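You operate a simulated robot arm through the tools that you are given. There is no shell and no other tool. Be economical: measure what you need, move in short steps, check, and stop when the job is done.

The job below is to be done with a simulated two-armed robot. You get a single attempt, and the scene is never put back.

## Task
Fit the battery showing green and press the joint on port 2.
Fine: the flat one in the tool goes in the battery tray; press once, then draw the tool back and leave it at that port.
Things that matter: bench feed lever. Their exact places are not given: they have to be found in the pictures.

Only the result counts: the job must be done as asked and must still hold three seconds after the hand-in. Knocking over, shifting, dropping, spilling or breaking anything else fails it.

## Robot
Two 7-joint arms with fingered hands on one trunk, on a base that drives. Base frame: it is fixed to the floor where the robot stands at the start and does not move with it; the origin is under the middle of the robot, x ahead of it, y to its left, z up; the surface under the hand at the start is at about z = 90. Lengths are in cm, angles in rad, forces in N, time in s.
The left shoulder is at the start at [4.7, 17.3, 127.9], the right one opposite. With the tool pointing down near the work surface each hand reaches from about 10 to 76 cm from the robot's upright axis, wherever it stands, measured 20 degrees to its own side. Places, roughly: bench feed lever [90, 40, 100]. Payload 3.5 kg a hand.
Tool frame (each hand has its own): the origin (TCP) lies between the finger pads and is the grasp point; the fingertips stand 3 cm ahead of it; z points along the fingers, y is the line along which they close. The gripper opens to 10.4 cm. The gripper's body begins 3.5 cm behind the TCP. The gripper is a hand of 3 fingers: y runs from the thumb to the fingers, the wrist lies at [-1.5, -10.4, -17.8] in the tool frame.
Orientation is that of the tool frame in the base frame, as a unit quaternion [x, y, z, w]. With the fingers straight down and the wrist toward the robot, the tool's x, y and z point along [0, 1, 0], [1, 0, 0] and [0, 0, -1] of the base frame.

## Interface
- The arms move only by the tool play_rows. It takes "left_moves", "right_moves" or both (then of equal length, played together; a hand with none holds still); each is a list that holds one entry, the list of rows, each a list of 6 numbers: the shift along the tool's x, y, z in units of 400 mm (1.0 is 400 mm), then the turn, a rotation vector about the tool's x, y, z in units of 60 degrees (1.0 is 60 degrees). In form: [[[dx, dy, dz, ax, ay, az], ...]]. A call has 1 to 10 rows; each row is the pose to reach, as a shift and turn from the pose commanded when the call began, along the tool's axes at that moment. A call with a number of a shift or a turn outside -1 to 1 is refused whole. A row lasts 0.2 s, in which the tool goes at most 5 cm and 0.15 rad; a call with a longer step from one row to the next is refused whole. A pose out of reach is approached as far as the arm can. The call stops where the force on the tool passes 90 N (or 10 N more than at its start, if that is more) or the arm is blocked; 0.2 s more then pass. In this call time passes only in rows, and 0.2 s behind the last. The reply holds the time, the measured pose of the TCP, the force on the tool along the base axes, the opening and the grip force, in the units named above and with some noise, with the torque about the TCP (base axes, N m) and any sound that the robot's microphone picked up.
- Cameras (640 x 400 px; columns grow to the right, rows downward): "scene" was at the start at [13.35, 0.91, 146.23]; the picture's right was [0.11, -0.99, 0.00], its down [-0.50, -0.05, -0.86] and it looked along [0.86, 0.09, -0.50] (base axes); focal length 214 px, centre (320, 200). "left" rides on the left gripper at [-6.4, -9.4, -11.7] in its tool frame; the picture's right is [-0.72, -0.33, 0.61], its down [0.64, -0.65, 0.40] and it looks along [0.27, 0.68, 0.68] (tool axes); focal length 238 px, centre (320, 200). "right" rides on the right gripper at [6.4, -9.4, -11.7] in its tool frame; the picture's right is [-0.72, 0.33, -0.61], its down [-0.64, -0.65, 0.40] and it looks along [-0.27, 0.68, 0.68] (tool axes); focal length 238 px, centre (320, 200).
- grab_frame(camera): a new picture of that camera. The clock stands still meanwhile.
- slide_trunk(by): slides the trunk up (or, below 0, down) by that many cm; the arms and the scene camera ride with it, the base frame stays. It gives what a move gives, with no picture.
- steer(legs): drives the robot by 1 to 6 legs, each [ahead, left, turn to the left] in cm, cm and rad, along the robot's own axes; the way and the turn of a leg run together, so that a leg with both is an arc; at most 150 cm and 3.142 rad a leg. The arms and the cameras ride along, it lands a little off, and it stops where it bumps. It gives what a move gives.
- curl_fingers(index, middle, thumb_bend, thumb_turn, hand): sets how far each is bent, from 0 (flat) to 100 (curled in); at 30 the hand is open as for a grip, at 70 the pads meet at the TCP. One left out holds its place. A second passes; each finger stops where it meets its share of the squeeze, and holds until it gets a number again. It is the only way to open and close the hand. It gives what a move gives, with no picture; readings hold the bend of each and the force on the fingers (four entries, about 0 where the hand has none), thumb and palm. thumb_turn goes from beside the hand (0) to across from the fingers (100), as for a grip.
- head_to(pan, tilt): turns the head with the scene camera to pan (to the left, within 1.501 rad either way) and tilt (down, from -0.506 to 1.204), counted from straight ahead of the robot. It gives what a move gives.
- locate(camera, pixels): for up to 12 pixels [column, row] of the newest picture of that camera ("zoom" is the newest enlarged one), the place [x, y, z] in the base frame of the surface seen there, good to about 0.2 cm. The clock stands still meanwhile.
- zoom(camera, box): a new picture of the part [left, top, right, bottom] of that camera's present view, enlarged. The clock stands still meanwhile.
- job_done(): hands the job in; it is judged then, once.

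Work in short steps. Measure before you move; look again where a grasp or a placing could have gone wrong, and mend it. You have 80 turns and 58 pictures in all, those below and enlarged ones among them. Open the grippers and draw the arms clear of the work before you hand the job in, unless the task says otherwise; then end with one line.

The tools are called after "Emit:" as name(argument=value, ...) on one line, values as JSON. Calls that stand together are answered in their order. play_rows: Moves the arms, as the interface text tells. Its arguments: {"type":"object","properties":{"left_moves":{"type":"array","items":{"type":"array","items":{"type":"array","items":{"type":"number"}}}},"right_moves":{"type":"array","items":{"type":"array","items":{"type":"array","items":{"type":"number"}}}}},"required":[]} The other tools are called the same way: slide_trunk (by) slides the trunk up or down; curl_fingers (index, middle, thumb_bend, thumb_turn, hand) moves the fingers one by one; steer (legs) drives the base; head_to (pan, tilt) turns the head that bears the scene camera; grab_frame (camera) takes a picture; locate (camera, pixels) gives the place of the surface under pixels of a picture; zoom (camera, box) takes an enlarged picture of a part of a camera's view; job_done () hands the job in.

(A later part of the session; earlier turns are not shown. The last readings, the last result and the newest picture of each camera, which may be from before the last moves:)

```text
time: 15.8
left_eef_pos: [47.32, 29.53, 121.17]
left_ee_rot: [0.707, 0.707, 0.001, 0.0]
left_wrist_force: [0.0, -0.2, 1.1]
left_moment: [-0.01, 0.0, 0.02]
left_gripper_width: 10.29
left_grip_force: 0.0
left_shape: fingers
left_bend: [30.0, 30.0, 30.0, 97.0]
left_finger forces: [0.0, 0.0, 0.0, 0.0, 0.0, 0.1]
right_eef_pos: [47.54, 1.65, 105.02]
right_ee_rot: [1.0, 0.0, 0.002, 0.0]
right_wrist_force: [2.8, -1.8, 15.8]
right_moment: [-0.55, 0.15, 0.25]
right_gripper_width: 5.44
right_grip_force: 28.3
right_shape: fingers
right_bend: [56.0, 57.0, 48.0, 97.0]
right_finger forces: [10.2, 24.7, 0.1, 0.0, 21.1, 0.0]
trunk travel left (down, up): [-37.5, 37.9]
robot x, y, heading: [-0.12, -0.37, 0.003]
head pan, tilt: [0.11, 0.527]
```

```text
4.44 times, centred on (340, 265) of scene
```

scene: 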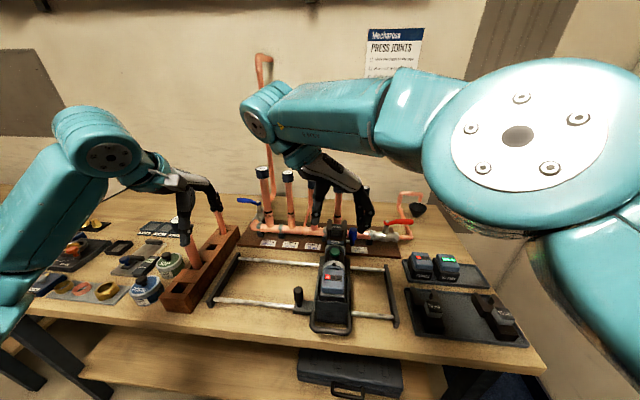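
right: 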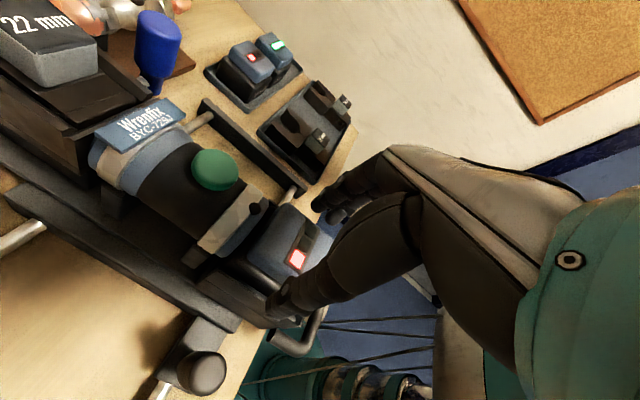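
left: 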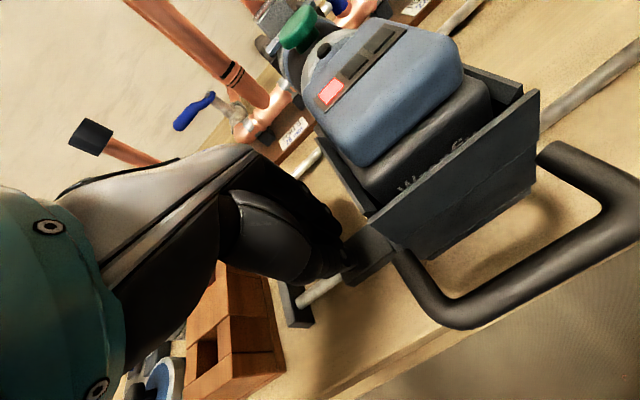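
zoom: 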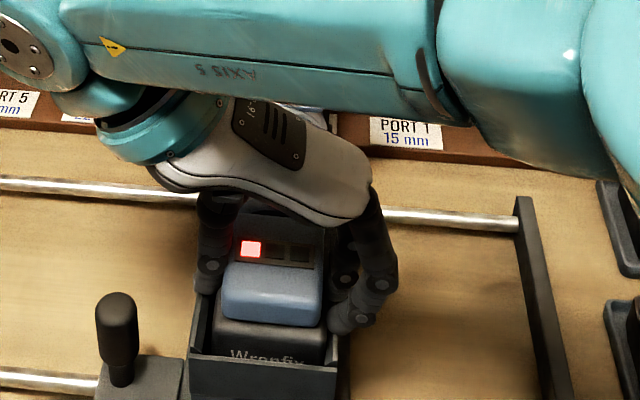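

Gripped at 28 N. I lift slowly by 2 cm, then to 4 cm, watching the force.

Emit:
play_rows(right_moves=[[[0, 0, -0.0125, 0, 0, 0], [0, 0, -0.025, 0, 0, 0], [0, 0, -0.0375, 0, 0, 0], [0, 0, -0.05, 0, 0, 0]]])

Emit:
zoom(camera="scene", box=[290, 220, 390, 310])

```text
time: 16.8
left_eef_pos: [47.44, 29.54, 120.98]
left_ee_rot: [0.707, 0.707, -0.001, 0.0]
left_wrist_force: [0.6, -0.8, -0.1]
left_moment: [0.0, -0.02, 0.0]
left_gripper_width: 10.29
left_grip_force: 0.2
left_shape: fingers
left_bend: [30.0, 30.0, 30.0, 97.0]
left_finger forces: [0.1, 0.1, 0.0, 0.1, 0.0, 0.0]
right_eef_pos: [47.47, 1.58, 106.97]
right_ee_rot: [1.0, 0.0, 0.0, 0.001]
right_wrist_force: [0.0, 1.6, -3.5]
right_moment: [0.06, 0.03, 0.06]
right_gripper_width: 5.46
right_grip_force: 20.0
right_shape: fingers
right_bend: [56.0, 59.0, 48.0, 96.0]
right_finger forces: [10.2, 9.0, 0.0, 0.0, 20.5, 0.0]
trunk travel left (down, up): [-37.5, 37.9]
robot x, y, heading: [0.06, -0.01, 0.005]
head pan, tilt: [0.11, 0.527]
```

```text
4.44 times, centred on (340, 265) of scene
```

zoom: 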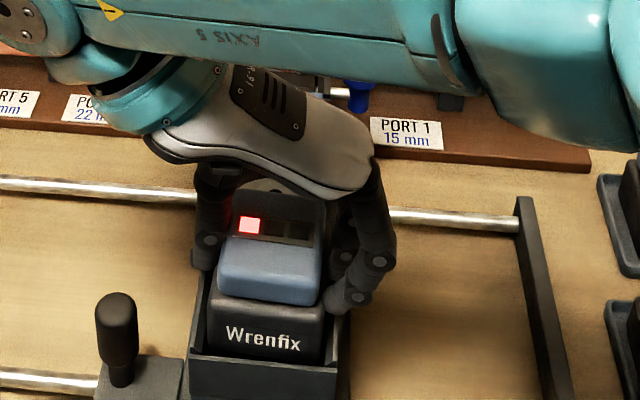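

The battery lifts cleanly (weight ≈3.5 N). I raise it to z≈118 and carry it toward the tray's free slot.

Emit:
play_rows(right_moves=[[[0, 0, -0.09, 0, 0, 0], [0, 0, -0.18, 0, 0, 0], [0, 0, -0.27, 0, 0, 0], [0, 0.08, -0.28, 0, 0, 0], [0, 0.17, -0.28, 0, 0, 0], [0.04, 0.26, -0.28, 0, 0, 0], [0.1, 0.34, -0.28, 0, 0, 0], [0.16, 0.42, -0.28, 0, 0, 0], [0.22, 0.5, -0.28, 0, 0, 0], [0.28, 0.58, -0.28, 0, 0, 0]]])

Emit:
play_rows(right_moves=[[[0.06, 0.08, 0, 0, 0, 0], [0.12, 0.16, 0, 0, 0, 0], [0.16, 0.24, 0, 0, 0, 0], [0.16, 0.32, 0, 0, 0, 0], [0.16, 0.4, 0, 0, 0, 0], [0.16, 0.48, 0, 0, 0, 0]]])

Emit:
grab_frame(camera="scene")

```text
time: 19.0
left_eef_pos: [47.58, 29.54, 120.99]
left_ee_rot: [0.707, 0.707, 0.001, 0.0]
left_wrist_force: [-0.5, 0.5, -0.6]
left_moment: [-0.03, 0.0, 0.01]
left_gripper_width: 10.29
left_grip_force: 0.0
left_shape: fingers
left_bend: [30.0, 30.0, 30.0, 97.0]
left_finger forces: [0.0, 0.0, 0.1, 0.1, 0.1, 0.1]
right_eef_pos: [58.83, -21.53, 118.14]
right_ee_rot: [1.0, 0.0, -0.001, 0.0]
right_wrist_force: [-1.0, -0.3, -2.9]
right_moment: [-0.02, 0.04, -0.04]
right_gripper_width: 5.45
right_grip_force: 19.4
right_shape: fingers
right_bend: [56.0, 59.0, 48.0, 95.0]
right_finger forces: [10.8, 8.8, 0.1, 0.1, 19.6, 0.0]
trunk travel left (down, up): [-37.5, 37.9]
robot x, y, heading: [-0.15, -0.01, -0.001]
head pan, tilt: [0.11, 0.527]
```

```text
time: 20.4
left_eef_pos: [47.49, 29.64, 121.24]
left_ee_rot: [0.707, 0.707, 0.001, 0.0]
left_wrist_force: [0.6, 0.1, 0.0]
left_moment: [0.04, 0.0, -0.04]
left_gripper_width: 10.29
left_grip_force: 0.1
left_shape: fingers
left_bend: [30.0, 30.0, 30.0, 97.0]
left_finger forces: [0.0, 0.0, 0.0, 0.0, 0.0, 0.0]
right_eef_pos: [63.71, -40.69, 118.01]
right_ee_rot: [1.0, 0.001, 0.001, 0.0]
right_wrist_force: [0.4, -0.7, -4.3]
right_moment: [-0.04, 0.03, -0.01]
right_gripper_width: 5.46
right_grip_force: 19.9
right_shape: fingers
right_bend: [56.0, 60.0, 48.0, 95.0]
right_finger forces: [10.9, 8.9, 0.1, 0.0, 19.7, 0.0]
right hand out of reach, approached as far as the arm can: row 3, 4, 5, 6
trunk travel left (down, up): [-37.5, 37.9]
robot x, y, heading: [-0.28, -0.11, 0.0]
head pan, tilt: [0.11, 0.527]
```

```text
26 pictures are left
```

scene: 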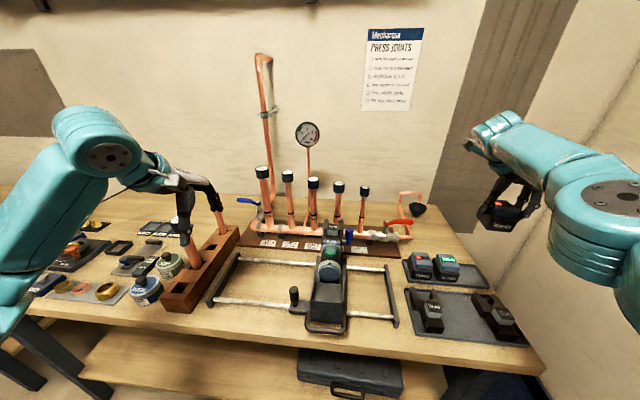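

Just out of reach at x (63.7 vs 65.1). I drive the base 10 cm to the right; both hands are high enough to be clear.

Emit:
steer(legs=[[0, -10, 0]])

```text
time: 21.6
left_eef_pos: [47.42, 19.61, 121.09]
left_ee_rot: [0.706, 0.708, -0.001, 0.0]
left_wrist_force: [0.0, -0.7, 0.0]
left_moment: [0.01, 0.04, 0.0]
left_gripper_width: 10.3
left_grip_force: 0.1
left_shape: fingers
left_bend: [30.0, 30.0, 30.0, 97.0]
left_finger forces: [0.0, 0.0, 0.0, 0.0, 0.0, 0.1]
right_eef_pos: [63.79, -50.66, 118.21]
right_ee_rot: [1.0, 0.002, 0.001, 0.0]
right_wrist_force: [0.8, 0.1, -3.8]
right_moment: [-0.01, 0.02, -0.04]
right_gripper_width: 5.43
right_grip_force: 19.9
right_shape: fingers
right_bend: [56.0, 60.0, 48.0, 95.0]
right_finger forces: [10.9, 8.9, 0.0, 0.0, 19.7, 0.0]
trunk travel left (down, up): [-37.5, 37.9]
robot x, y, heading: [-0.27, -10.3, 0.006]
head pan, tilt: [0.11, 0.527]
```

I move over the slot (65.1, −41.2) and lower to z≈101, then look.

Emit:
play_rows(right_moves=[[[0.017, -0.08, 0, 0, 0, 0], [0.034, -0.16, 0, 0, 0, 0], [0.034, -0.236, 0, 0, 0, 0], [0.034, -0.236, 0.1, 0, 0, 0], [0.034, -0.236, 0.2, 0, 0, 0], [0.034, -0.236, 0.3, 0, 0, 0], [0.034, -0.236, 0.4, 0, 0, 0]]])

Emit:
zoom(camera="scene", box=[380, 200, 500, 290])

```text
time: 23.1
left_eef_pos: [47.53, 19.67, 120.93]
left_ee_rot: [0.707, 0.708, 0.0, 0.0]
left_wrist_force: [-0.5, -0.2, 0.0]
left_moment: [-0.01, 0.0, 0.0]
left_gripper_width: 10.28
left_grip_force: 0.1
left_shape: fingers
left_bend: [30.0, 30.0, 30.0, 97.0]
left_finger forces: [0.0, 0.0, 0.1, 0.0, 0.0, 0.0]
right_eef_pos: [63.91, -41.1, 102.23]
right_ee_rot: [1.0, 0.001, 0.001, 0.0]
right_wrist_force: [-0.5, -0.5, -4.4]
right_moment: [-0.06, 0.04, 0.02]
right_gripper_width: 5.42
right_grip_force: 20.0
right_shape: fingers
right_bend: [56.0, 60.0, 48.0, 95.0]
right_finger forces: [11.0, 8.9, 0.0, 0.1, 19.8, 0.0]
right hand out of reach, approached as far as the arm can: row 1, 2, 3, 4, 5, 6, 7
trunk travel left (down, up): [-37.5, 37.9]
robot x, y, heading: [-0.16, -9.97, 0.002]
head pan, tilt: [0.11, 0.527]
```

```text
4.44 times, centred on (440, 245) of scene
```

zoom: 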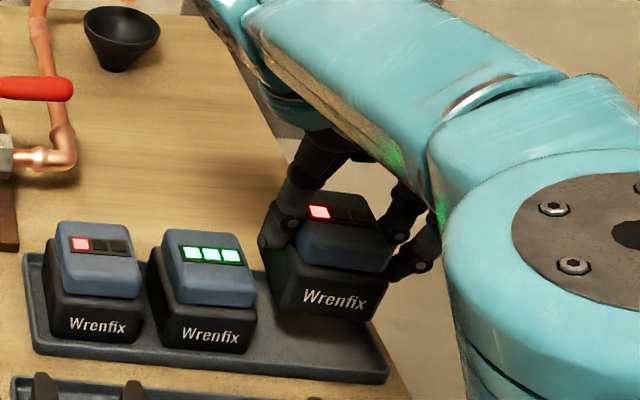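

x is limited to ≈63.9 whatever y, so I drive ahead 3 cm to gain x reach (the battery is still well above the tray).

Emit:
steer(legs=[[3, 0, 0]])

```text
time: 24.0
left_eef_pos: [50.7, 19.61, 121.04]
left_ee_rot: [0.707, 0.707, -0.001, -0.001]
left_wrist_force: [0.2, 0.3, 0.1]
left_moment: [0.02, 0.03, -0.01]
left_gripper_width: 10.31
left_grip_force: 0.1
left_shape: fingers
left_bend: [30.0, 30.0, 30.0, 97.0]
left_finger forces: [0.0, 0.0, 0.0, 0.1, 0.0, 0.1]
right_eef_pos: [67.09, -41.08, 102.16]
right_ee_rot: [1.0, 0.002, 0.0, -0.001]
right_wrist_force: [-0.1, -0.6, -3.6]
right_moment: [-0.04, 0.01, -0.04]
right_gripper_width: 5.45
right_grip_force: 19.5
right_shape: fingers
right_bend: [56.0, 60.0, 48.0, 95.0]
right_finger forces: [10.9, 8.9, 0.0, 0.1, 19.7, 0.0]
trunk travel left (down, up): [-37.5, 37.9]
robot x, y, heading: [3.05, -10.34, 0.003]
head pan, tilt: [0.11, 0.527]
```

Now I move to x≈65.2 and lower to z≈98.5.

Emit:
play_rows(right_moves=[[[-0.047, 0.002, 0, 0, 0, 0], [-0.047, 0.002, 0.05, 0, 0, 0], [-0.047, 0.002, 0.092, 0, 0, 0]]])

Emit:
zoom(camera="scene", box=[370, 210, 490, 300])

```text
time: 24.8
left_eef_pos: [49.84, 19.83, 121.39]
left_ee_rot: [0.706, 0.708, 0.001, 0.003]
left_wrist_force: [-0.7, -1.0, 0.0]
left_moment: [0.02, 0.02, -0.02]
left_gripper_width: 10.29
left_grip_force: 0.1
left_shape: fingers
left_bend: [30.0, 30.0, 30.0, 97.0]
left_finger forces: [0.0, 0.0, 0.1, 0.0, 0.0, 0.1]
right_eef_pos: [65.99, -41.31, 99.59]
right_ee_rot: [1.0, -0.001, 0.011, 0.005]
right_wrist_force: [1.5, -5.2, 50.8]
right_moment: [2.78, -0.36, -0.12]
right_gripper_width: 5.58
right_grip_force: 43.0
right_shape: fingers
right_bend: [58.0, 61.0, 47.0, 94.0]
right_finger forces: [9.0, 6.6, 0.0, 0.0, 70.7, 0.0]
right hand out of reach, approached as far as the arm can: row 1, 2, 3
trunk travel left (down, up): [-37.5, 37.9]
robot x, y, heading: [3.06, -9.87, 0.002]
head pan, tilt: [0.11, 0.527]
```

```text
4.44 times, centred on (430, 255) of scene
```

zoom: 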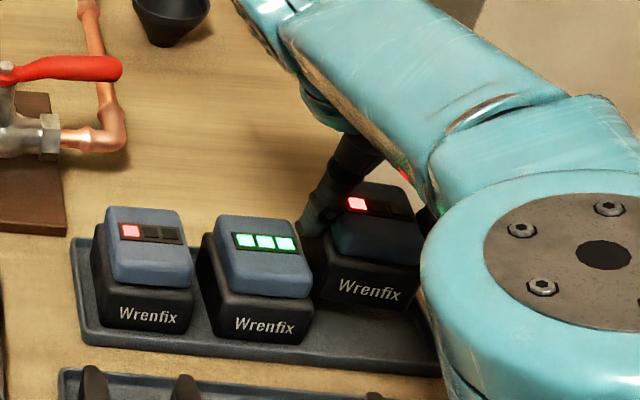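

There's contact (50 N up, on the thumb side, likely the thumb against the green battery's cap). I lift straight up again and look.

Emit:
play_rows(right_moves=[[[0, 0, -0.05, 0, 0, 0], [0, 0, -0.15, 0, 0, 0], [0, 0, -0.25, 0, 0, 0], [0, 0, -0.35, 0, 0, 0], [0, 0, -0.45, 0, 0, 0]]])

Emit:
zoom(camera="scene", box=[370, 180, 510, 310])

Emit:
grab_frame(camera="right")

```text
time: 26.0
left_eef_pos: [50.43, 19.63, 121.08]
left_ee_rot: [0.706, 0.708, 0.0, 0.0]
left_wrist_force: [-0.4, -0.4, 0.1]
left_moment: [0.04, 0.02, 0.01]
left_gripper_width: 10.28
left_grip_force: 0.1
left_shape: fingers
left_bend: [30.0, 30.0, 30.0, 97.0]
left_finger forces: [0.1, 0.0, 0.1, 0.0, 0.1, 0.1]
right_eef_pos: [66.95, -41.03, 116.43]
right_ee_rot: [1.0, 0.001, 0.0, -0.001]
right_wrist_force: [-0.8, -0.7, -3.7]
right_moment: [-0.04, 0.01, 0.0]
right_gripper_width: 5.45
right_grip_force: 21.5
right_shape: fingers
right_bend: [57.0, 60.0, 48.0, 95.0]
right_finger forces: [11.6, 9.3, 0.0, 0.0, 20.9, 0.0]
right hand out of reach, approached as far as the arm can: row 1, 2, 3, 4, 5
trunk travel left (down, up): [-37.5, 37.9]
robot x, y, heading: [3.66, -9.89, 0.003]
head pan, tilt: [0.11, 0.527]
```

```text
3.08 times, centred on (440, 245) of scene
```

zoom: 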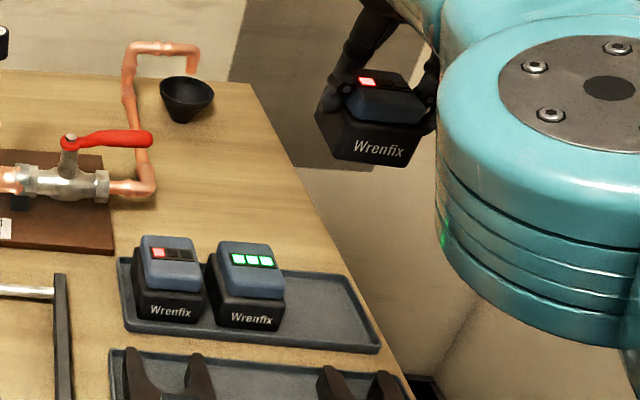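

```text
22 pictures are left
```

right: 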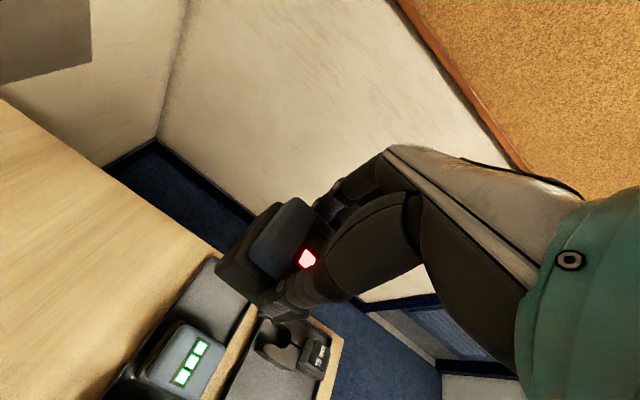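

Rather than fighting this joint limit, I will yaw the hand back to the standard orientation, where reach is ample and the fingers close along x, away from the green battery. First I check the 15 mm jaw's fork tips near the slot.

Emit:
locate(camera="scene", pixels=[[478, 297], [492, 299], [475, 300], [487, 306], [429, 293], [436, 293], [463, 266], [480, 284]])

Emit:
play_rows(right_moves=[[[0, 0, 0, 0, 0, -0.13], [0, 0, 0, 0, 0, -0.26], [0, 0, 0, 0, 0, -0.39], [0, 0, 0, 0, 0, -0.52], [0, 0, 0, 0, 0, -0.65], [0, 0, 0, 0, 0, -0.78]]])

Emit:
play_rows(right_moves=[[[0, 0, 0, 0, 0, -0.13], [0, 0, 0, 0, 0, -0.26], [0, 0, 0, 0, 0, -0.39], [0, 0, 0, 0, 0, -0.52], [0, 0, 0, 0, 0, -0.65], [0, 0, 0, 0, 0, -0.72]]])

```text
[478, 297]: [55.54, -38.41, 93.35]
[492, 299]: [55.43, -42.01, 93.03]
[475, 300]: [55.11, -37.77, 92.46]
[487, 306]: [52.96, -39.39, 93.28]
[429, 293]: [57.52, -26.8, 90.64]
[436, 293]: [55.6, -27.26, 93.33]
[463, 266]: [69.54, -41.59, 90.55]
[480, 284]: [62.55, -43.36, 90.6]
```

```text
time: 27.4
left_eef_pos: [50.52, 19.67, 120.98]
left_ee_rot: [0.706, 0.708, -0.001, 0.0]
left_wrist_force: [-0.7, 0.0, -0.3]
left_moment: [0.01, -0.02, 0.0]
left_gripper_width: 10.28
left_grip_force: 0.0
left_shape: fingers
left_bend: [30.0, 30.0, 30.0, 97.0]
left_finger forces: [0.0, 0.0, 0.0, 0.1, 0.0, 0.1]
right_eef_pos: [73.95, -41.21, 117.32]
right_ee_rot: [0.921, 0.389, 0.0, -0.001]
right_wrist_force: [-0.3, 0.1, -2.9]
right_moment: [-0.06, -0.02, 0.0]
right_gripper_width: 5.45
right_grip_force: 20.6
right_shape: fingers
right_bend: [57.0, 60.0, 48.0, 95.0]
right_finger forces: [11.6, 9.1, 0.0, 0.1, 20.7, 0.0]
right hand out of reach, approached as far as the arm can: row 1, 2, 3, 4, 5, 6
trunk travel left (down, up): [-37.5, 37.9]
robot x, y, heading: [2.83, -9.98, 0.002]
head pan, tilt: [0.11, 0.527]
```

```text
time: 28.8
left_eef_pos: [50.49, 19.8, 121.07]
left_ee_rot: [0.707, 0.707, 0.0, 0.0]
left_wrist_force: [-0.4, 0.1, -0.2]
left_moment: [0.01, -0.03, -0.03]
left_gripper_width: 10.29
left_grip_force: 0.1
left_shape: fingers
left_bend: [30.0, 30.0, 30.0, 97.0]
left_finger forces: [0.0, 0.0, 0.0, 0.0, 0.1, 0.1]
right_eef_pos: [73.72, -40.98, 117.38]
right_ee_rot: [0.705, 0.709, 0.0, 0.0]
right_wrist_force: [0.2, 0.7, -3.4]
right_moment: [-0.08, -0.04, 0.0]
right_gripper_width: 5.43
right_grip_force: 20.2
right_shape: fingers
right_bend: [57.0, 60.0, 48.0, 95.0]
right_finger forces: [11.4, 9.1, 0.0, 0.0, 20.4, 0.1]
right hand out of reach, approached as far as the arm can: row 1, 2, 3, 4, 5
trunk travel left (down, up): [-37.5, 37.9]
robot x, y, heading: [2.9, -9.96, -0.002]
head pan, tilt: [0.11, 0.527]
```

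Standard orientation reached. I move over the slot (65.9, −41.5) and lower to z≈99, keeping clear of the fork tips at x 55.5.

Emit:
play_rows(right_moves=[[[-0.012, -0.1, 0, 0, 0, 0], [-0.012, -0.195, 0, 0, 0, 0], [-0.012, -0.195, 0.1, 0, 0, 0], [-0.012, -0.195, 0.2, 0, 0, 0], [-0.012, -0.195, 0.3, 0, 0, 0], [-0.012, -0.195, 0.4, 0, 0, 0], [-0.012, -0.195, 0.46, 0, 0, 0]]])

Emit:
zoom(camera="scene", box=[370, 200, 510, 310])

```text
time: 30.4
left_eef_pos: [50.36, 19.68, 121.16]
left_ee_rot: [0.706, 0.708, 0.0, 0.0]
left_wrist_force: [0.2, 0.1, 0.2]
left_moment: [0.0, 0.0, -0.01]
left_gripper_width: 10.27
left_grip_force: 0.1
left_shape: fingers
left_bend: [30.0, 30.0, 30.0, 97.0]
left_finger forces: [0.1, 0.1, 0.1, 0.1, 0.0, 0.0]
right_eef_pos: [66.14, -41.58, 98.97]
right_ee_rot: [0.706, 0.708, 0.001, 0.0]
right_wrist_force: [-0.2, 0.6, -4.2]
right_moment: [-0.04, -0.05, -0.02]
right_gripper_width: 5.41
right_grip_force: 20.1
right_shape: fingers
right_bend: [57.0, 60.0, 48.0, 95.0]
right_finger forces: [11.1, 8.7, 0.0, 0.0, 19.7, 0.0]
trunk travel left (down, up): [-37.5, 37.9]
robot x, y, heading: [3.05, -10.25, 0.005]
head pan, tilt: [0.11, 0.527]
```

```text
3.64 times, centred on (440, 255) of scene
```

zoom: 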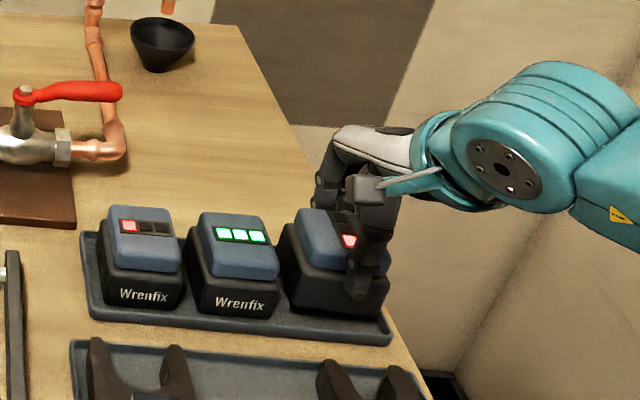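

The battery hovers ~2 cm above the slot. I lower gently until it rests (TCP ≈96.8).

Emit:
play_rows(right_moves=[[[0, 0, 0.02, 0, 0, 0], [0, 0, 0.04, 0, 0, 0], [0, 0, 0.05, 0, 0, 0], [0, 0, 0.056, 0, 0, 0]]])

Emit:
zoom(camera="scene", box=[390, 220, 490, 300])

Emit:
locate(camera="zoom", pixels=[[290, 165], [280, 240], [330, 150], [430, 270], [370, 270], [255, 190]])

```text
time: 31.4
left_eef_pos: [50.4, 19.78, 121.03]
left_ee_rot: [0.707, 0.707, 0.0, -0.001]
left_wrist_force: [0.5, 0.6, -0.3]
left_moment: [-0.02, 0.04, 0.0]
left_gripper_width: 10.3
left_grip_force: 0.0
left_shape: fingers
left_bend: [30.0, 30.0, 30.0, 97.0]
left_finger forces: [0.0, 0.0, 0.0, 0.0, 0.0, 0.0]
right_eef_pos: [66.24, -41.41, 96.82]
right_ee_rot: [0.705, 0.709, 0.002, 0.002]
right_wrist_force: [-1.0, -0.2, 4.5]
right_moment: [-0.03, -0.09, 0.0]
right_gripper_width: 5.42
right_grip_force: 20.6
right_shape: fingers
right_bend: [57.0, 60.0, 48.0, 95.0]
right_finger forces: [10.5, 9.0, 0.0, 0.0, 21.9, 0.1]
trunk travel left (down, up): [-37.5, 37.9]
robot x, y, heading: [2.77, -10.22, -0.001]
head pan, tilt: [0.11, 0.527]
```

```text
5.00 times, centred on (440, 260) of scene
```

zoom: 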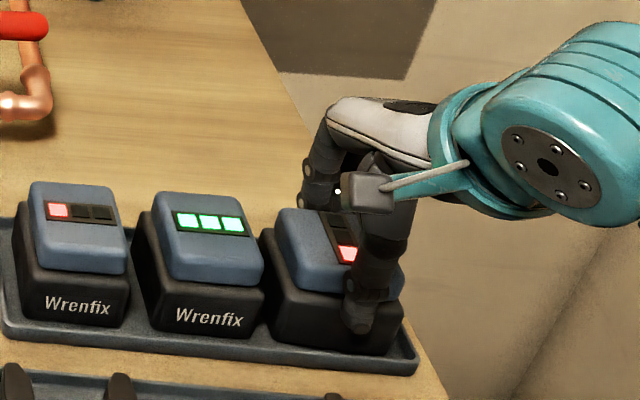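

```text
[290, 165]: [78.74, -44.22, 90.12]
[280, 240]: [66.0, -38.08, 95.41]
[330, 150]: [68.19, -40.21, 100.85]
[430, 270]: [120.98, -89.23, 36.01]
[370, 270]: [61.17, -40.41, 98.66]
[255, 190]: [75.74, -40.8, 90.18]
```

It rests on the tray floor (force +4.5 N, z 96.8) without touching the green battery. I release, raise 12 cm and check.

Emit:
curl_fingers(hand="right", index=35, middle=35, thumb_bend=38)

Emit:
play_rows(right_moves=[[[0, 0, -0.05, 0, 0, 0], [0, 0, -0.15, 0, 0, 0], [0, 0, -0.25, 0, 0, 0], [0, 0, -0.35, 0, 0, 0]]])

Emit:
zoom(camera="scene", box=[390, 220, 490, 300])

Emit:
locate(camera="zoom", pixels=[[165, 200], [240, 200], [262, 275], [175, 275], [210, 225], [330, 230], [400, 275], [285, 215], [300, 290], [380, 225], [260, 235]])

```text
time: 32.4
left_eef_pos: [50.55, 19.65, 121.04]
left_ee_rot: [0.706, 0.708, 0.0, 0.0]
left_wrist_force: [-0.1, 0.5, 0.2]
left_moment: [0.02, -0.02, -0.01]
left_gripper_width: 10.29
left_grip_force: 0.0
left_shape: fingers
left_bend: [30.0, 30.0, 30.0, 97.0]
left_finger forces: [0.0, 0.1, 0.0, 0.0, 0.0, 0.0]
right_eef_pos: [66.1, -41.43, 96.74]
right_ee_rot: [0.706, 0.708, 0.0, 0.001]
right_wrist_force: [-0.2, 0.6, 1.3]
right_moment: [0.01, -0.01, 0.01]
right_gripper_width: 8.66
right_grip_force: 0.1
right_shape: fingers
right_bend: [35.0, 35.0, 38.0, 97.0]
right_finger forces: [0.0, 0.0, 0.1, 0.0, 0.1, 0.0]
trunk travel left (down, up): [-37.5, 37.9]
robot x, y, heading: [3.07, -10.0, 0.003]
head pan, tilt: [0.11, 0.527]
```

```text
time: 33.4
left_eef_pos: [50.47, 19.65, 121.04]
left_ee_rot: [0.706, 0.708, 0.0, 0.0]
left_wrist_force: [-0.1, -0.7, 0.1]
left_moment: [-0.02, -0.02, 0.0]
left_gripper_width: 10.31
left_grip_force: 0.1
left_shape: fingers
left_bend: [30.0, 30.0, 30.0, 97.0]
left_finger forces: [0.0, 0.1, 0.0, 0.0, 0.0, 0.0]
right_eef_pos: [66.08, -41.51, 110.73]
right_ee_rot: [0.706, 0.708, 0.001, 0.0]
right_wrist_force: [0.8, -0.6, 0.2]
right_moment: [0.0, -0.02, 0.01]
right_gripper_width: 8.67
right_grip_force: 0.0
right_shape: fingers
right_bend: [35.0, 35.0, 38.0, 97.0]
right_finger forces: [0.1, 0.0, 0.0, 0.0, 0.0, 0.1]
trunk travel left (down, up): [-37.5, 37.9]
robot x, y, heading: [3.16, -9.87, -0.001]
head pan, tilt: [0.11, 0.527]
```

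```text
5.00 times, centred on (440, 260) of scene
```

zoom: 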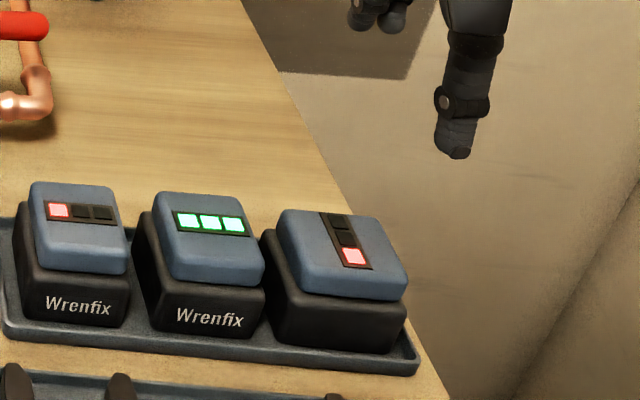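

```text
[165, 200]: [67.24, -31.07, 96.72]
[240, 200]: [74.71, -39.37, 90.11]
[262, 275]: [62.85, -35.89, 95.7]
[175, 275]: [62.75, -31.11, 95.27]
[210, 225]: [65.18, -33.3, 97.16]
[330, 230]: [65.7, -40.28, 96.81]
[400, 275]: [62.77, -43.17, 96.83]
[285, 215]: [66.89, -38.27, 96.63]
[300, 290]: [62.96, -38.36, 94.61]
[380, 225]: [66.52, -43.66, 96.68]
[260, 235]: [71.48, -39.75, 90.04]
```

The flat battery stands in the tray and the green one hasn't moved (centre ≈65.2, −33.3). I check the thumb/finger tip positions against the TCP to understand the grip offset.

Emit:
locate(camera="zoom", pixels=[[455, 150], [462, 100], [465, 60], [363, 22], [392, 20], [440, 130], [488, 110]])

```text
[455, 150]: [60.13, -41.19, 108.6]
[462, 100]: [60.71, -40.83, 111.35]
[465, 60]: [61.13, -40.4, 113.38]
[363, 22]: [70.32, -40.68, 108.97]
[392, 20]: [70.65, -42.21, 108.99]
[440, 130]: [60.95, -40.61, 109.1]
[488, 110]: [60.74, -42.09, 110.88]
```

I move over the green battery (65.8, −33.3), descend to z≈96.7 and close along x.

Emit:
play_rows(right_moves=[[[0.1, -0.004, 0, 0, 0, 0], [0.205, -0.007, 0, 0, 0, 0], [0.205, -0.007, 0.1, 0, 0, 0], [0.205, -0.007, 0.2, 0, 0, 0], [0.205, -0.007, 0.28, 0, 0, 0], [0.205, -0.007, 0.35, 0, 0, 0]]])

Emit:
curl_fingers(hand="right", index=70, middle=70, thumb_bend=70)

Emit:
play_rows(right_moves=[[[0, 0, -0.02, 0, 0, 0], [0, 0, -0.05, 0, 0, 0], [0, 0, -0.1, 0, 0, 0]]])

Emit:
zoom(camera="scene", box=[390, 200, 490, 300])

```text
time: 34.8
left_eef_pos: [50.41, 19.7, 120.99]
left_ee_rot: [0.706, 0.708, 0.0, 0.0]
left_wrist_force: [0.9, 0.1, 0.2]
left_moment: [0.0, 0.01, -0.02]
left_gripper_width: 10.28
left_grip_force: 0.1
left_shape: fingers
left_bend: [30.0, 30.0, 30.0, 97.0]
left_finger forces: [0.0, 0.0, 0.1, 0.0, 0.0, 0.0]
right_eef_pos: [65.86, -33.13, 96.61]
right_ee_rot: [0.706, 0.708, 0.001, 0.001]
right_wrist_force: [0.6, 0.0, 0.5]
right_moment: [0.0, -0.02, -0.04]
right_gripper_width: 8.68
right_grip_force: 0.0
right_shape: fingers
right_bend: [35.0, 35.0, 38.0, 97.0]
right_finger forces: [0.1, 0.0, 0.1, 0.1, 0.0, 0.0]
trunk travel left (down, up): [-37.5, 37.9]
robot x, y, heading: [3.07, -10.01, -0.0]
head pan, tilt: [0.11, 0.527]
```

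```text
time: 35.8
left_eef_pos: [50.48, 19.67, 121.01]
left_ee_rot: [0.706, 0.708, -0.001, 0.0]
left_wrist_force: [0.0, -0.6, 0.1]
left_moment: [0.02, 0.01, 0.01]
left_gripper_width: 10.27
left_grip_force: 0.0
left_shape: fingers
left_bend: [30.0, 30.0, 30.0, 97.0]
left_finger forces: [0.1, 0.0, 0.0, 0.1, 0.1, 0.1]
right_eef_pos: [65.68, -33.23, 96.7]
right_ee_rot: [0.705, 0.709, 0.001, 0.001]
right_wrist_force: [2.2, 0.4, 2.3]
right_moment: [-0.06, -0.34, 0.04]
right_gripper_width: 6.03
right_grip_force: 24.3
right_shape: fingers
right_bend: [52.0, 55.0, 48.0, 95.0]
right_finger forces: [12.9, 12.5, 0.1, 0.1, 23.4, 0.0]
trunk travel left (down, up): [-37.5, 37.9]
robot x, y, heading: [3.01, -10.01, 0.004]
head pan, tilt: [0.11, 0.527]
```

```text
time: 36.6
left_eef_pos: [50.43, 19.7, 121.06]
left_ee_rot: [0.706, 0.708, 0.001, 0.001]
left_wrist_force: [0.1, -0.4, 0.0]
left_moment: [0.01, -0.01, -0.02]
left_gripper_width: 10.28
left_grip_force: 0.0
left_shape: fingers
left_bend: [30.0, 30.0, 30.0, 97.0]
left_finger forces: [0.0, 0.1, 0.1, 0.1, 0.0, 0.0]
right_eef_pos: [65.86, -33.41, 100.54]
right_ee_rot: [0.706, 0.709, 0.0, 0.0]
right_wrist_force: [-0.2, -0.3, -4.4]
right_moment: [0.0, -0.03, 0.03]
right_gripper_width: 6.06
right_grip_force: 23.2
right_shape: fingers
right_bend: [52.0, 56.0, 48.0, 95.0]
right_finger forces: [12.5, 11.1, 0.1, 0.0, 23.6, 0.0]
trunk travel left (down, up): [-37.5, 37.9]
robot x, y, heading: [3.25, -10.1, 0.002]
head pan, tilt: [0.11, 0.527]
```

```text
4.00 times, centred on (440, 250) of scene
```

zoom: 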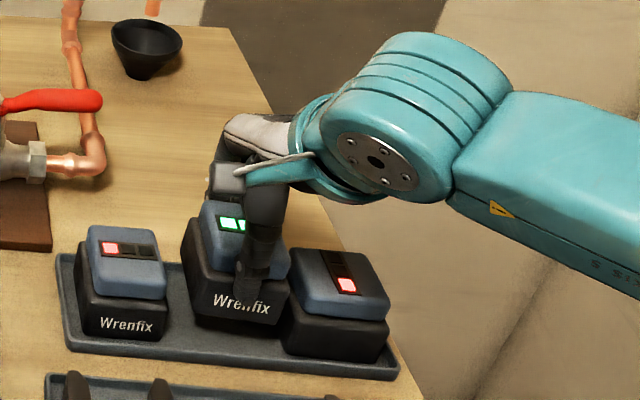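

The green battery is held and lifted. I raise it and locate the rails so I can set it down on the open table inside the frame for a regrasp along y.

Emit:
play_rows(right_moves=[[[0, 0, -0.1, 0, 0, 0], [0, 0, -0.2, 0, 0, 0], [0, 0, -0.3, 0, 0, 0], [0, 0, -0.37, 0, 0, 0]]])

Emit:
locate(camera="scene", pixels=[[370, 315], [365, 267], [370, 290], [393, 300], [388, 270], [350, 290], [346, 300], [345, 280]])

Emit:
steer(legs=[[-3, 10, 0]])

```text
time: 37.6
left_eef_pos: [50.49, 19.61, 121.09]
left_ee_rot: [0.706, 0.708, 0.0, -0.001]
left_wrist_force: [0.2, 0.5, -0.1]
left_moment: [0.04, 0.0, 0.02]
left_gripper_width: 10.28
left_grip_force: 0.1
left_shape: fingers
left_bend: [30.0, 30.0, 30.0, 97.0]
left_finger forces: [0.1, 0.1, 0.0, 0.0, 0.1, 0.1]
right_eef_pos: [65.71, -33.46, 115.48]
right_ee_rot: [0.706, 0.708, 0.0, 0.0]
right_wrist_force: [0.6, -0.8, -3.6]
right_moment: [0.01, -0.02, -0.01]
right_gripper_width: 6.05
right_grip_force: 23.7
right_shape: fingers
right_bend: [52.0, 56.0, 48.0, 95.0]
right_finger forces: [12.6, 11.0, 0.1, 0.1, 23.5, 0.0]
trunk travel left (down, up): [-37.5, 37.9]
robot x, y, heading: [3.0, -10.12, -0.003]
head pan, tilt: [0.11, 0.527]
```

```text
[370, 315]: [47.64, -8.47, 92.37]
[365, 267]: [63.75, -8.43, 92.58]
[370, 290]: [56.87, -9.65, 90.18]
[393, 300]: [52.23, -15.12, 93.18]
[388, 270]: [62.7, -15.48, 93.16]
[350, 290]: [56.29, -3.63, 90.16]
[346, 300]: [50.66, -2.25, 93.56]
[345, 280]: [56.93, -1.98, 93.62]
```

```text
time: 38.8
left_eef_pos: [47.55, 29.55, 121.02]
left_ee_rot: [0.708, 0.706, 0.0, 0.001]
left_wrist_force: [-0.6, 0.7, 0.1]
left_moment: [0.03, -0.01, 0.0]
left_gripper_width: 10.31
left_grip_force: 0.0
left_shape: fingers
left_bend: [30.0, 30.0, 30.0, 97.0]
left_finger forces: [0.1, 0.0, 0.1, 0.0, 0.0, 0.0]
right_eef_pos: [62.73, -23.57, 115.56]
right_ee_rot: [0.707, 0.707, 0.001, 0.0]
right_wrist_force: [-0.3, -0.3, -3.1]
right_moment: [-0.04, -0.01, 0.0]
right_gripper_width: 6.05
right_grip_force: 23.3
right_shape: fingers
right_bend: [52.0, 56.0, 48.0, 95.0]
right_finger forces: [12.5, 11.0, 0.1, 0.0, 23.6, 0.1]
trunk travel left (down, up): [-37.5, 37.9]
robot x, y, heading: [-0.07, -0.05, -0.001]
head pan, tilt: [0.11, 0.527]
```

Open table inside the frame is x 48.5–63, y −15…−2.5. I set the green battery down at about (56, −8.8).

Emit:
play_rows(right_moves=[[[0.09, -0.04, 0, 0, 0, 0], [0.18, -0.08, 0, 0, 0, 0], [0.27, -0.12, 0, 0, 0, 0], [0.369, -0.153, 0, 0, 0, 0], [0.369, -0.153, 0.1, 0, 0, 0], [0.369, -0.153, 0.2, 0, 0, 0], [0.369, -0.153, 0.3, 0, 0, 0], [0.369, -0.153, 0.4, 0, 0, 0], [0.369, -0.153, 0.46, 0, 0, 0], [0.369, -0.153, 0.481, 0, 0, 0]]])

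Emit:
zoom(camera="scene", box=[290, 210, 420, 320])

```text
time: 41.0
left_eef_pos: [47.56, 29.45, 121.04]
left_ee_rot: [0.707, 0.707, 0.0, 0.0]
left_wrist_force: [0.8, 0.5, 0.3]
left_moment: [0.0, 0.02, 0.03]
left_gripper_width: 10.28
left_grip_force: 0.0
left_shape: fingers
left_bend: [30.0, 30.0, 30.0, 97.0]
left_finger forces: [0.0, 0.0, 0.0, 0.0, 0.0, 0.0]
right_eef_pos: [56.69, -8.64, 96.21]
right_ee_rot: [0.707, 0.707, 0.001, 0.002]
right_wrist_force: [0.1, 0.6, -0.6]
right_moment: [-0.07, -0.11, -0.01]
right_gripper_width: 6.04
right_grip_force: 23.4
right_shape: fingers
right_bend: [52.0, 56.0, 48.0, 95.0]
right_finger forces: [12.5, 11.0, 0.0, 0.1, 23.8, 0.0]
trunk travel left (down, up): [-37.5, 37.9]
robot x, y, heading: [0.21, -0.07, 0.001]
head pan, tilt: [0.11, 0.527]
```

```text
3.64 times, centred on (355, 265) of scene
```

zoom: 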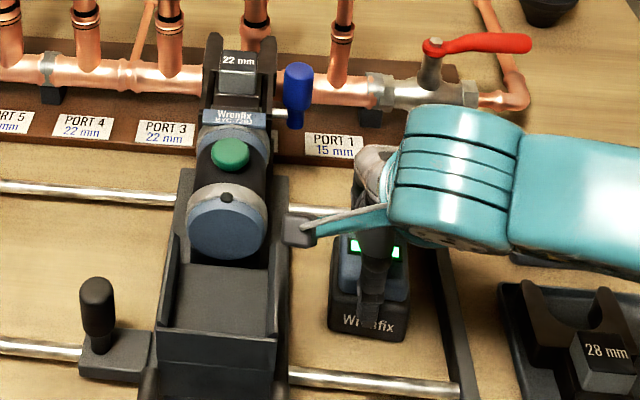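

It rests on the table (weight off). I release, rise, and yaw the hand 90°.

Emit:
curl_fingers(hand="right", index=38, middle=38, thumb_bend=36)

Emit:
play_rows(right_moves=[[[0, 0, -0.05, 0, 0, 0], [0, 0, -0.15, 0, 0, 0], [0, 0, -0.25, 0, 0, 0], [0, 0, -0.37, 0, 0, 0], [0, 0, -0.37, 0, 0, 0.14], [0, 0, -0.37, 0, 0, 0.28], [0, 0, -0.37, 0, 0, 0.42], [0, 0, -0.37, 0, 0, 0.56], [0, 0, -0.37, 0, 0, 0.7], [0, 0, -0.37, 0, 0, 0.84]]])

Emit:
play_rows(right_moves=[[[0, 0, 0, 0, 0, 0.14], [0, 0, 0, 0, 0, 0.28], [0, 0, 0, 0, 0, 0.42], [0, 0, 0, 0, 0, 0.56], [0, 0, 0, 0, 0, 0.66]]])

Emit:
zoom(camera="scene", box=[310, 190, 430, 310])

```text
time: 42.0
left_eef_pos: [47.55, 29.53, 121.17]
left_ee_rot: [0.708, 0.707, 0.0, 0.001]
left_wrist_force: [-0.6, 0.5, -0.6]
left_moment: [-0.01, -0.01, 0.0]
left_gripper_width: 10.31
left_grip_force: 0.0
left_shape: fingers
left_bend: [30.0, 30.0, 30.0, 97.0]
left_finger forces: [0.1, 0.2, 0.1, 0.0, 0.0, 0.0]
right_eef_pos: [56.87, -8.78, 96.27]
right_ee_rot: [0.707, 0.707, 0.001, 0.001]
right_wrist_force: [-0.1, 0.3, 0.2]
right_moment: [0.02, -0.02, 0.01]
right_gripper_width: 8.53
right_grip_force: 0.0
right_shape: fingers
right_bend: [38.0, 38.0, 36.0, 97.0]
right_finger forces: [0.0, 0.0, 0.1, 0.1, 0.0, 0.0]
trunk travel left (down, up): [-37.5, 37.9]
robot x, y, heading: [0.02, -0.13, -0.003]
head pan, tilt: [0.11, 0.527]
```

```text
time: 44.2
left_eef_pos: [47.63, 29.49, 121.04]
left_ee_rot: [0.707, 0.707, -0.001, 0.0]
left_wrist_force: [0.4, 0.3, -0.2]
left_moment: [-0.01, 0.0, 0.01]
left_gripper_width: 10.3
left_grip_force: 0.0
left_shape: fingers
left_bend: [30.0, 30.0, 30.0, 97.0]
left_finger forces: [0.1, 0.0, 0.0, 0.0, 0.0, 0.1]
right_eef_pos: [56.63, -8.79, 110.93]
right_ee_rot: [0.941, 0.338, 0.0, 0.001]
right_wrist_force: [0.5, -1.0, -0.2]
right_moment: [0.0, 0.02, -0.02]
right_gripper_width: 8.51
right_grip_force: 0.2
right_shape: fingers
right_bend: [38.0, 38.0, 36.0, 97.0]
right_finger forces: [0.0, 0.0, 0.0, 0.0, 0.1, 0.0]
trunk travel left (down, up): [-37.5, 37.9]
robot x, y, heading: [0.02, -0.08, -0.007]
head pan, tilt: [0.11, 0.527]
```

```text
time: 45.4
left_eef_pos: [47.61, 29.44, 121.17]
left_ee_rot: [0.707, 0.707, -0.001, -0.001]
left_wrist_force: [-0.1, -0.8, 0.3]
left_moment: [-0.01, -0.01, -0.02]
left_gripper_width: 10.3
left_grip_force: 0.0
left_shape: fingers
left_bend: [30.0, 30.0, 30.0, 97.0]
left_finger forces: [0.0, 0.1, 0.0, 0.1, 0.1, 0.1]
right_eef_pos: [56.53, -8.76, 111.05]
right_ee_rot: [1.0, -0.001, 0.001, -0.001]
right_wrist_force: [-0.1, -0.1, -0.2]
right_moment: [0.04, -0.02, -0.01]
right_gripper_width: 8.52
right_grip_force: 0.0
right_shape: fingers
right_bend: [38.0, 38.0, 36.0, 97.0]
right_finger forces: [0.1, 0.0, 0.0, 0.1, 0.0, 0.0]
trunk travel left (down, up): [-37.5, 37.9]
robot x, y, heading: [0.24, -0.27, 0.001]
head pan, tilt: [0.11, 0.527]
```

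```text
3.33 times, centred on (370, 250) of scene
```

zoom: 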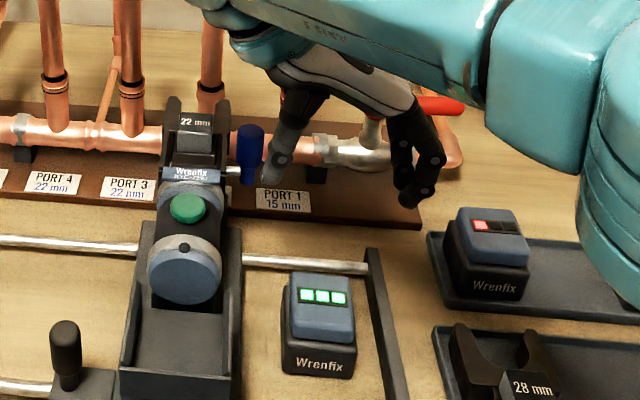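

The green battery stands at zoom (320,320). I locate its cap edges and yaw, and socket edges.

Emit:
locate(camera="zoom", pixels=[[293, 280], [350, 283], [293, 330], [352, 335], [322, 320], [300, 345], [285, 165], [400, 195], [425, 200], [180, 335], [122, 360], [243, 362]])

```text
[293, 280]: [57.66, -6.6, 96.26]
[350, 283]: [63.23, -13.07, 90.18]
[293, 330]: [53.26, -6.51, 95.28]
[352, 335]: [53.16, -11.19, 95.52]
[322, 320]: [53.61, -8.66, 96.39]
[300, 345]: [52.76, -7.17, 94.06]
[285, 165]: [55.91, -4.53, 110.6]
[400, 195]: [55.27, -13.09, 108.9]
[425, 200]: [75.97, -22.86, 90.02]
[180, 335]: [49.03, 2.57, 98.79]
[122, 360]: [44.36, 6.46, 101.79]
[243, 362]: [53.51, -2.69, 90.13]
```

Cap centre (55.6, −8.8), top 96.4. I descend to TCP (55.5, −8.8, 96.2) and close.

Emit:
play_rows(right_moves=[[[-0.025, 0, 0.05, 0, 0, 0], [-0.025, 0, 0.15, 0, 0, 0], [-0.025, 0, 0.25, 0, 0, 0], [-0.025, 0, 0.32, 0, 0, 0], [-0.025, 0, 0.371, 0, 0, 0]]])

Emit:
curl_fingers(hand="right", index=70, middle=70, thumb_bend=70)

Emit:
play_rows(right_moves=[[[0, 0, -0.03, 0, 0, 0], [0, 0, -0.1, 0, 0, 0], [0, 0, -0.2, 0, 0, 0], [0, 0, -0.3, 0, 0, 0], [0, 0, -0.38, 0, 0, 0]]])

Emit:
zoom(camera="scene", box=[300, 180, 420, 310])

```text
time: 46.6
left_eef_pos: [47.58, 29.48, 120.93]
left_ee_rot: [0.708, 0.706, 0.0, 0.001]
left_wrist_force: [0.7, 0.4, 0.1]
left_moment: [0.04, 0.0, -0.04]
left_gripper_width: 10.3
left_grip_force: 0.0
left_shape: fingers
left_bend: [30.0, 30.0, 30.0, 97.0]
left_finger forces: [0.0, 0.2, 0.1, 0.1, 0.0, 0.0]
right_eef_pos: [55.64, -8.74, 96.22]
right_ee_rot: [1.0, 0.0, 0.002, 0.0]
right_wrist_force: [0.0, -1.0, -0.8]
right_moment: [-0.01, 0.05, 0.02]
right_gripper_width: 8.54
right_grip_force: 0.0
right_shape: fingers
right_bend: [38.0, 38.0, 36.0, 97.0]
right_finger forces: [0.1, 0.0, 0.1, 0.0, 0.1, 0.1]
trunk travel left (down, up): [-37.5, 37.9]
robot x, y, heading: [0.15, -0.09, -0.002]
head pan, tilt: [0.11, 0.527]
```

```text
time: 47.6
left_eef_pos: [47.64, 29.42, 121.14]
left_ee_rot: [0.707, 0.707, -0.001, 0.001]
left_wrist_force: [0.6, 0.0, 0.0]
left_moment: [0.0, 0.0, 0.01]
left_gripper_width: 10.25
left_grip_force: 0.0
left_shape: fingers
left_bend: [30.0, 30.0, 30.0, 97.0]
left_finger forces: [0.0, 0.0, 0.0, 0.0, 0.0, 0.1]
right_eef_pos: [55.53, -8.8, 96.22]
right_ee_rot: [1.0, 0.0, 0.002, 0.0]
right_wrist_force: [0.5, -2.2, 0.7]
right_moment: [-0.2, 0.06, -0.01]
right_gripper_width: 5.46
right_grip_force: 21.7
right_shape: fingers
right_bend: [56.0, 59.0, 48.0, 96.0]
right_finger forces: [11.1, 10.9, 0.0, 0.0, 20.5, 0.0]
trunk travel left (down, up): [-37.5, 37.9]
robot x, y, heading: [-0.32, -0.23, 0.001]
head pan, tilt: [0.11, 0.527]
```

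```text
time: 48.8
left_eef_pos: [47.41, 29.48, 121.06]
left_ee_rot: [0.708, 0.706, 0.0, 0.001]
left_wrist_force: [0.4, -0.2, 0.0]
left_moment: [0.03, -0.01, -0.01]
left_gripper_width: 10.28
left_grip_force: 0.0
left_shape: fingers
left_bend: [30.0, 30.0, 30.0, 97.0]
left_finger forces: [0.1, 0.1, 0.0, 0.1, 0.0, 0.1]
right_eef_pos: [55.63, -8.71, 111.43]
right_ee_rot: [1.0, 0.0, 0.001, 0.0]
right_wrist_force: [0.3, -0.1, -3.6]
right_moment: [-0.01, 0.0, 0.0]
right_gripper_width: 5.5
right_grip_force: 21.0
right_shape: fingers
right_bend: [56.0, 60.0, 47.0, 95.0]
right_finger forces: [10.7, 10.1, 0.0, 0.0, 20.8, 0.0]
trunk travel left (down, up): [-37.5, 37.9]
robot x, y, heading: [0.02, 0.07, -0.007]
head pan, tilt: [0.11, 0.527]
```

```text
3.08 times, centred on (360, 245) of scene
```

zoom: 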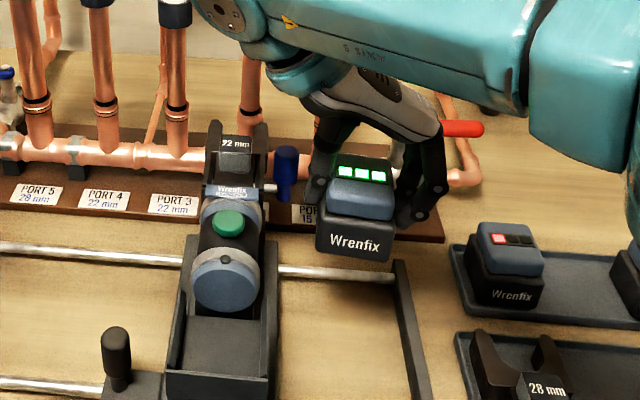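

Green is held with the LEDs forward. I measure the battery relative to the TCP (55.63, −8.71, 111.43).

Emit:
locate(camera="zoom", pixels=[[333, 185], [388, 190], [330, 205], [390, 212], [360, 212], [320, 250], [388, 257], [322, 225], [392, 235], [355, 250]])

```text
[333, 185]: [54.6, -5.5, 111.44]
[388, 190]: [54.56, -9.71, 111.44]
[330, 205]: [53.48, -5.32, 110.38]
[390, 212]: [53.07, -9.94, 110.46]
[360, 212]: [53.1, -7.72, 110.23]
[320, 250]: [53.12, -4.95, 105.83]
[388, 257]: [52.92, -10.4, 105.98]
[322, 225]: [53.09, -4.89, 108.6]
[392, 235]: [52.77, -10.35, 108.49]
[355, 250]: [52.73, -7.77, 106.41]
```

The battery sits 1.05 cm toward the thumb from the TCP, so the earlier grip may have nudged the free sled in +y. I measure the sled, fork and socket now.

Emit:
locate(camera="zoom", pixels=[[212, 130], [262, 132], [236, 147], [168, 372], [272, 372], [180, 310], [270, 310], [220, 375], [228, 225], [252, 100], [220, 345], [226, 258]])

```text
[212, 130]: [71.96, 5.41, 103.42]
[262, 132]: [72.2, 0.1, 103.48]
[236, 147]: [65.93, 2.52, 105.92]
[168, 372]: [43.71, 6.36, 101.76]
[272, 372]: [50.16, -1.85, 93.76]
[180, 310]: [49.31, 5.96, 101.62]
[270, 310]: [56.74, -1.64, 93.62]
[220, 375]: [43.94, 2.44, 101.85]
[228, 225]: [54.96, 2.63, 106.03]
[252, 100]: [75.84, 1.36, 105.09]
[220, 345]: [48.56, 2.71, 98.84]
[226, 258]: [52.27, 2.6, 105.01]
```

The sled did move to y≈2.65 (I'll re-align later), consistent with the lift pose TCP (47.5, 1.58). I bring the battery above the socket at that pose.

Emit:
play_rows(right_moves=[[[-0.1, 0, 0, 0, 0, 0], [-0.204, 0, 0, 0, 0, 0], [-0.204, -0.1, 0, 0, 0, 0], [-0.204, -0.2, 0, 0, 0, 0], [-0.204, -0.257, 0, 0, 0, 0], [-0.204, -0.257, 0.055, 0, 0, 0]]])

Emit:
zoom(camera="scene", box=[290, 220, 390, 320])

Emit:
locate(camera="zoom", pixels=[[220, 185], [300, 185], [215, 215], [305, 215], [210, 260], [305, 260], [180, 310], [320, 310], [260, 310]])

```text
time: 50.2
left_eef_pos: [47.59, 29.46, 121.04]
left_ee_rot: [0.707, 0.707, -0.001, 0.0]
left_wrist_force: [0.6, -0.7, 0.3]
left_moment: [-0.01, -0.03, -0.03]
left_gripper_width: 10.3
left_grip_force: 0.0
left_shape: fingers
left_bend: [30.0, 30.0, 30.0, 97.0]
left_finger forces: [0.0, 0.1, 0.0, 0.1, 0.1, 0.0]
right_eef_pos: [47.35, 1.46, 109.15]
right_ee_rot: [1.0, -0.001, 0.001, 0.0]
right_wrist_force: [-0.5, -0.8, -4.2]
right_moment: [-0.02, 0.07, 0.01]
right_gripper_width: 5.47
right_grip_force: 20.5
right_shape: fingers
right_bend: [56.0, 60.0, 47.0, 95.0]
right_finger forces: [10.5, 10.2, 0.0, 0.0, 20.9, 0.0]
trunk travel left (down, up): [-37.5, 37.9]
robot x, y, heading: [0.25, -0.14, -0.004]
head pan, tilt: [0.11, 0.527]
```

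```text
4.00 times, centred on (340, 270) of scene
```

zoom: 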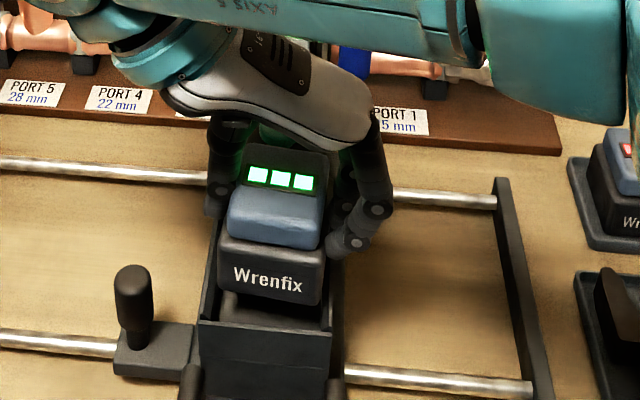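

```text
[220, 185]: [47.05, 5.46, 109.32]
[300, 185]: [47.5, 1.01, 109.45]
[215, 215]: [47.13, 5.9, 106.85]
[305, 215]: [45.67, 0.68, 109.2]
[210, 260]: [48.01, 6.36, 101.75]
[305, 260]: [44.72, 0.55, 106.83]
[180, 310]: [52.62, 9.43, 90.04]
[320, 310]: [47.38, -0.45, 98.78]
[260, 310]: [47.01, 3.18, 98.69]
```

x matches (front face 44.72). I check y: base edges vs the walls.

Emit:
locate(camera="zoom", pixels=[[222, 250], [222, 275], [319, 262], [318, 290], [270, 300], [205, 325], [328, 332], [336, 300], [212, 290], [201, 318], [334, 325]])

```text
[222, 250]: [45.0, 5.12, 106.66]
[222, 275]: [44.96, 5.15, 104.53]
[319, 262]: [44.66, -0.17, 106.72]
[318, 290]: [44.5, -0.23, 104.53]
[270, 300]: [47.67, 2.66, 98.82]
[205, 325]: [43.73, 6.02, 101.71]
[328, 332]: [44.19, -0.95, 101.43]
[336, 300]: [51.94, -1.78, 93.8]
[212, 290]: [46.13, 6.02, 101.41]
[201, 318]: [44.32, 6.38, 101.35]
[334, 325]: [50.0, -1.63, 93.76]
```

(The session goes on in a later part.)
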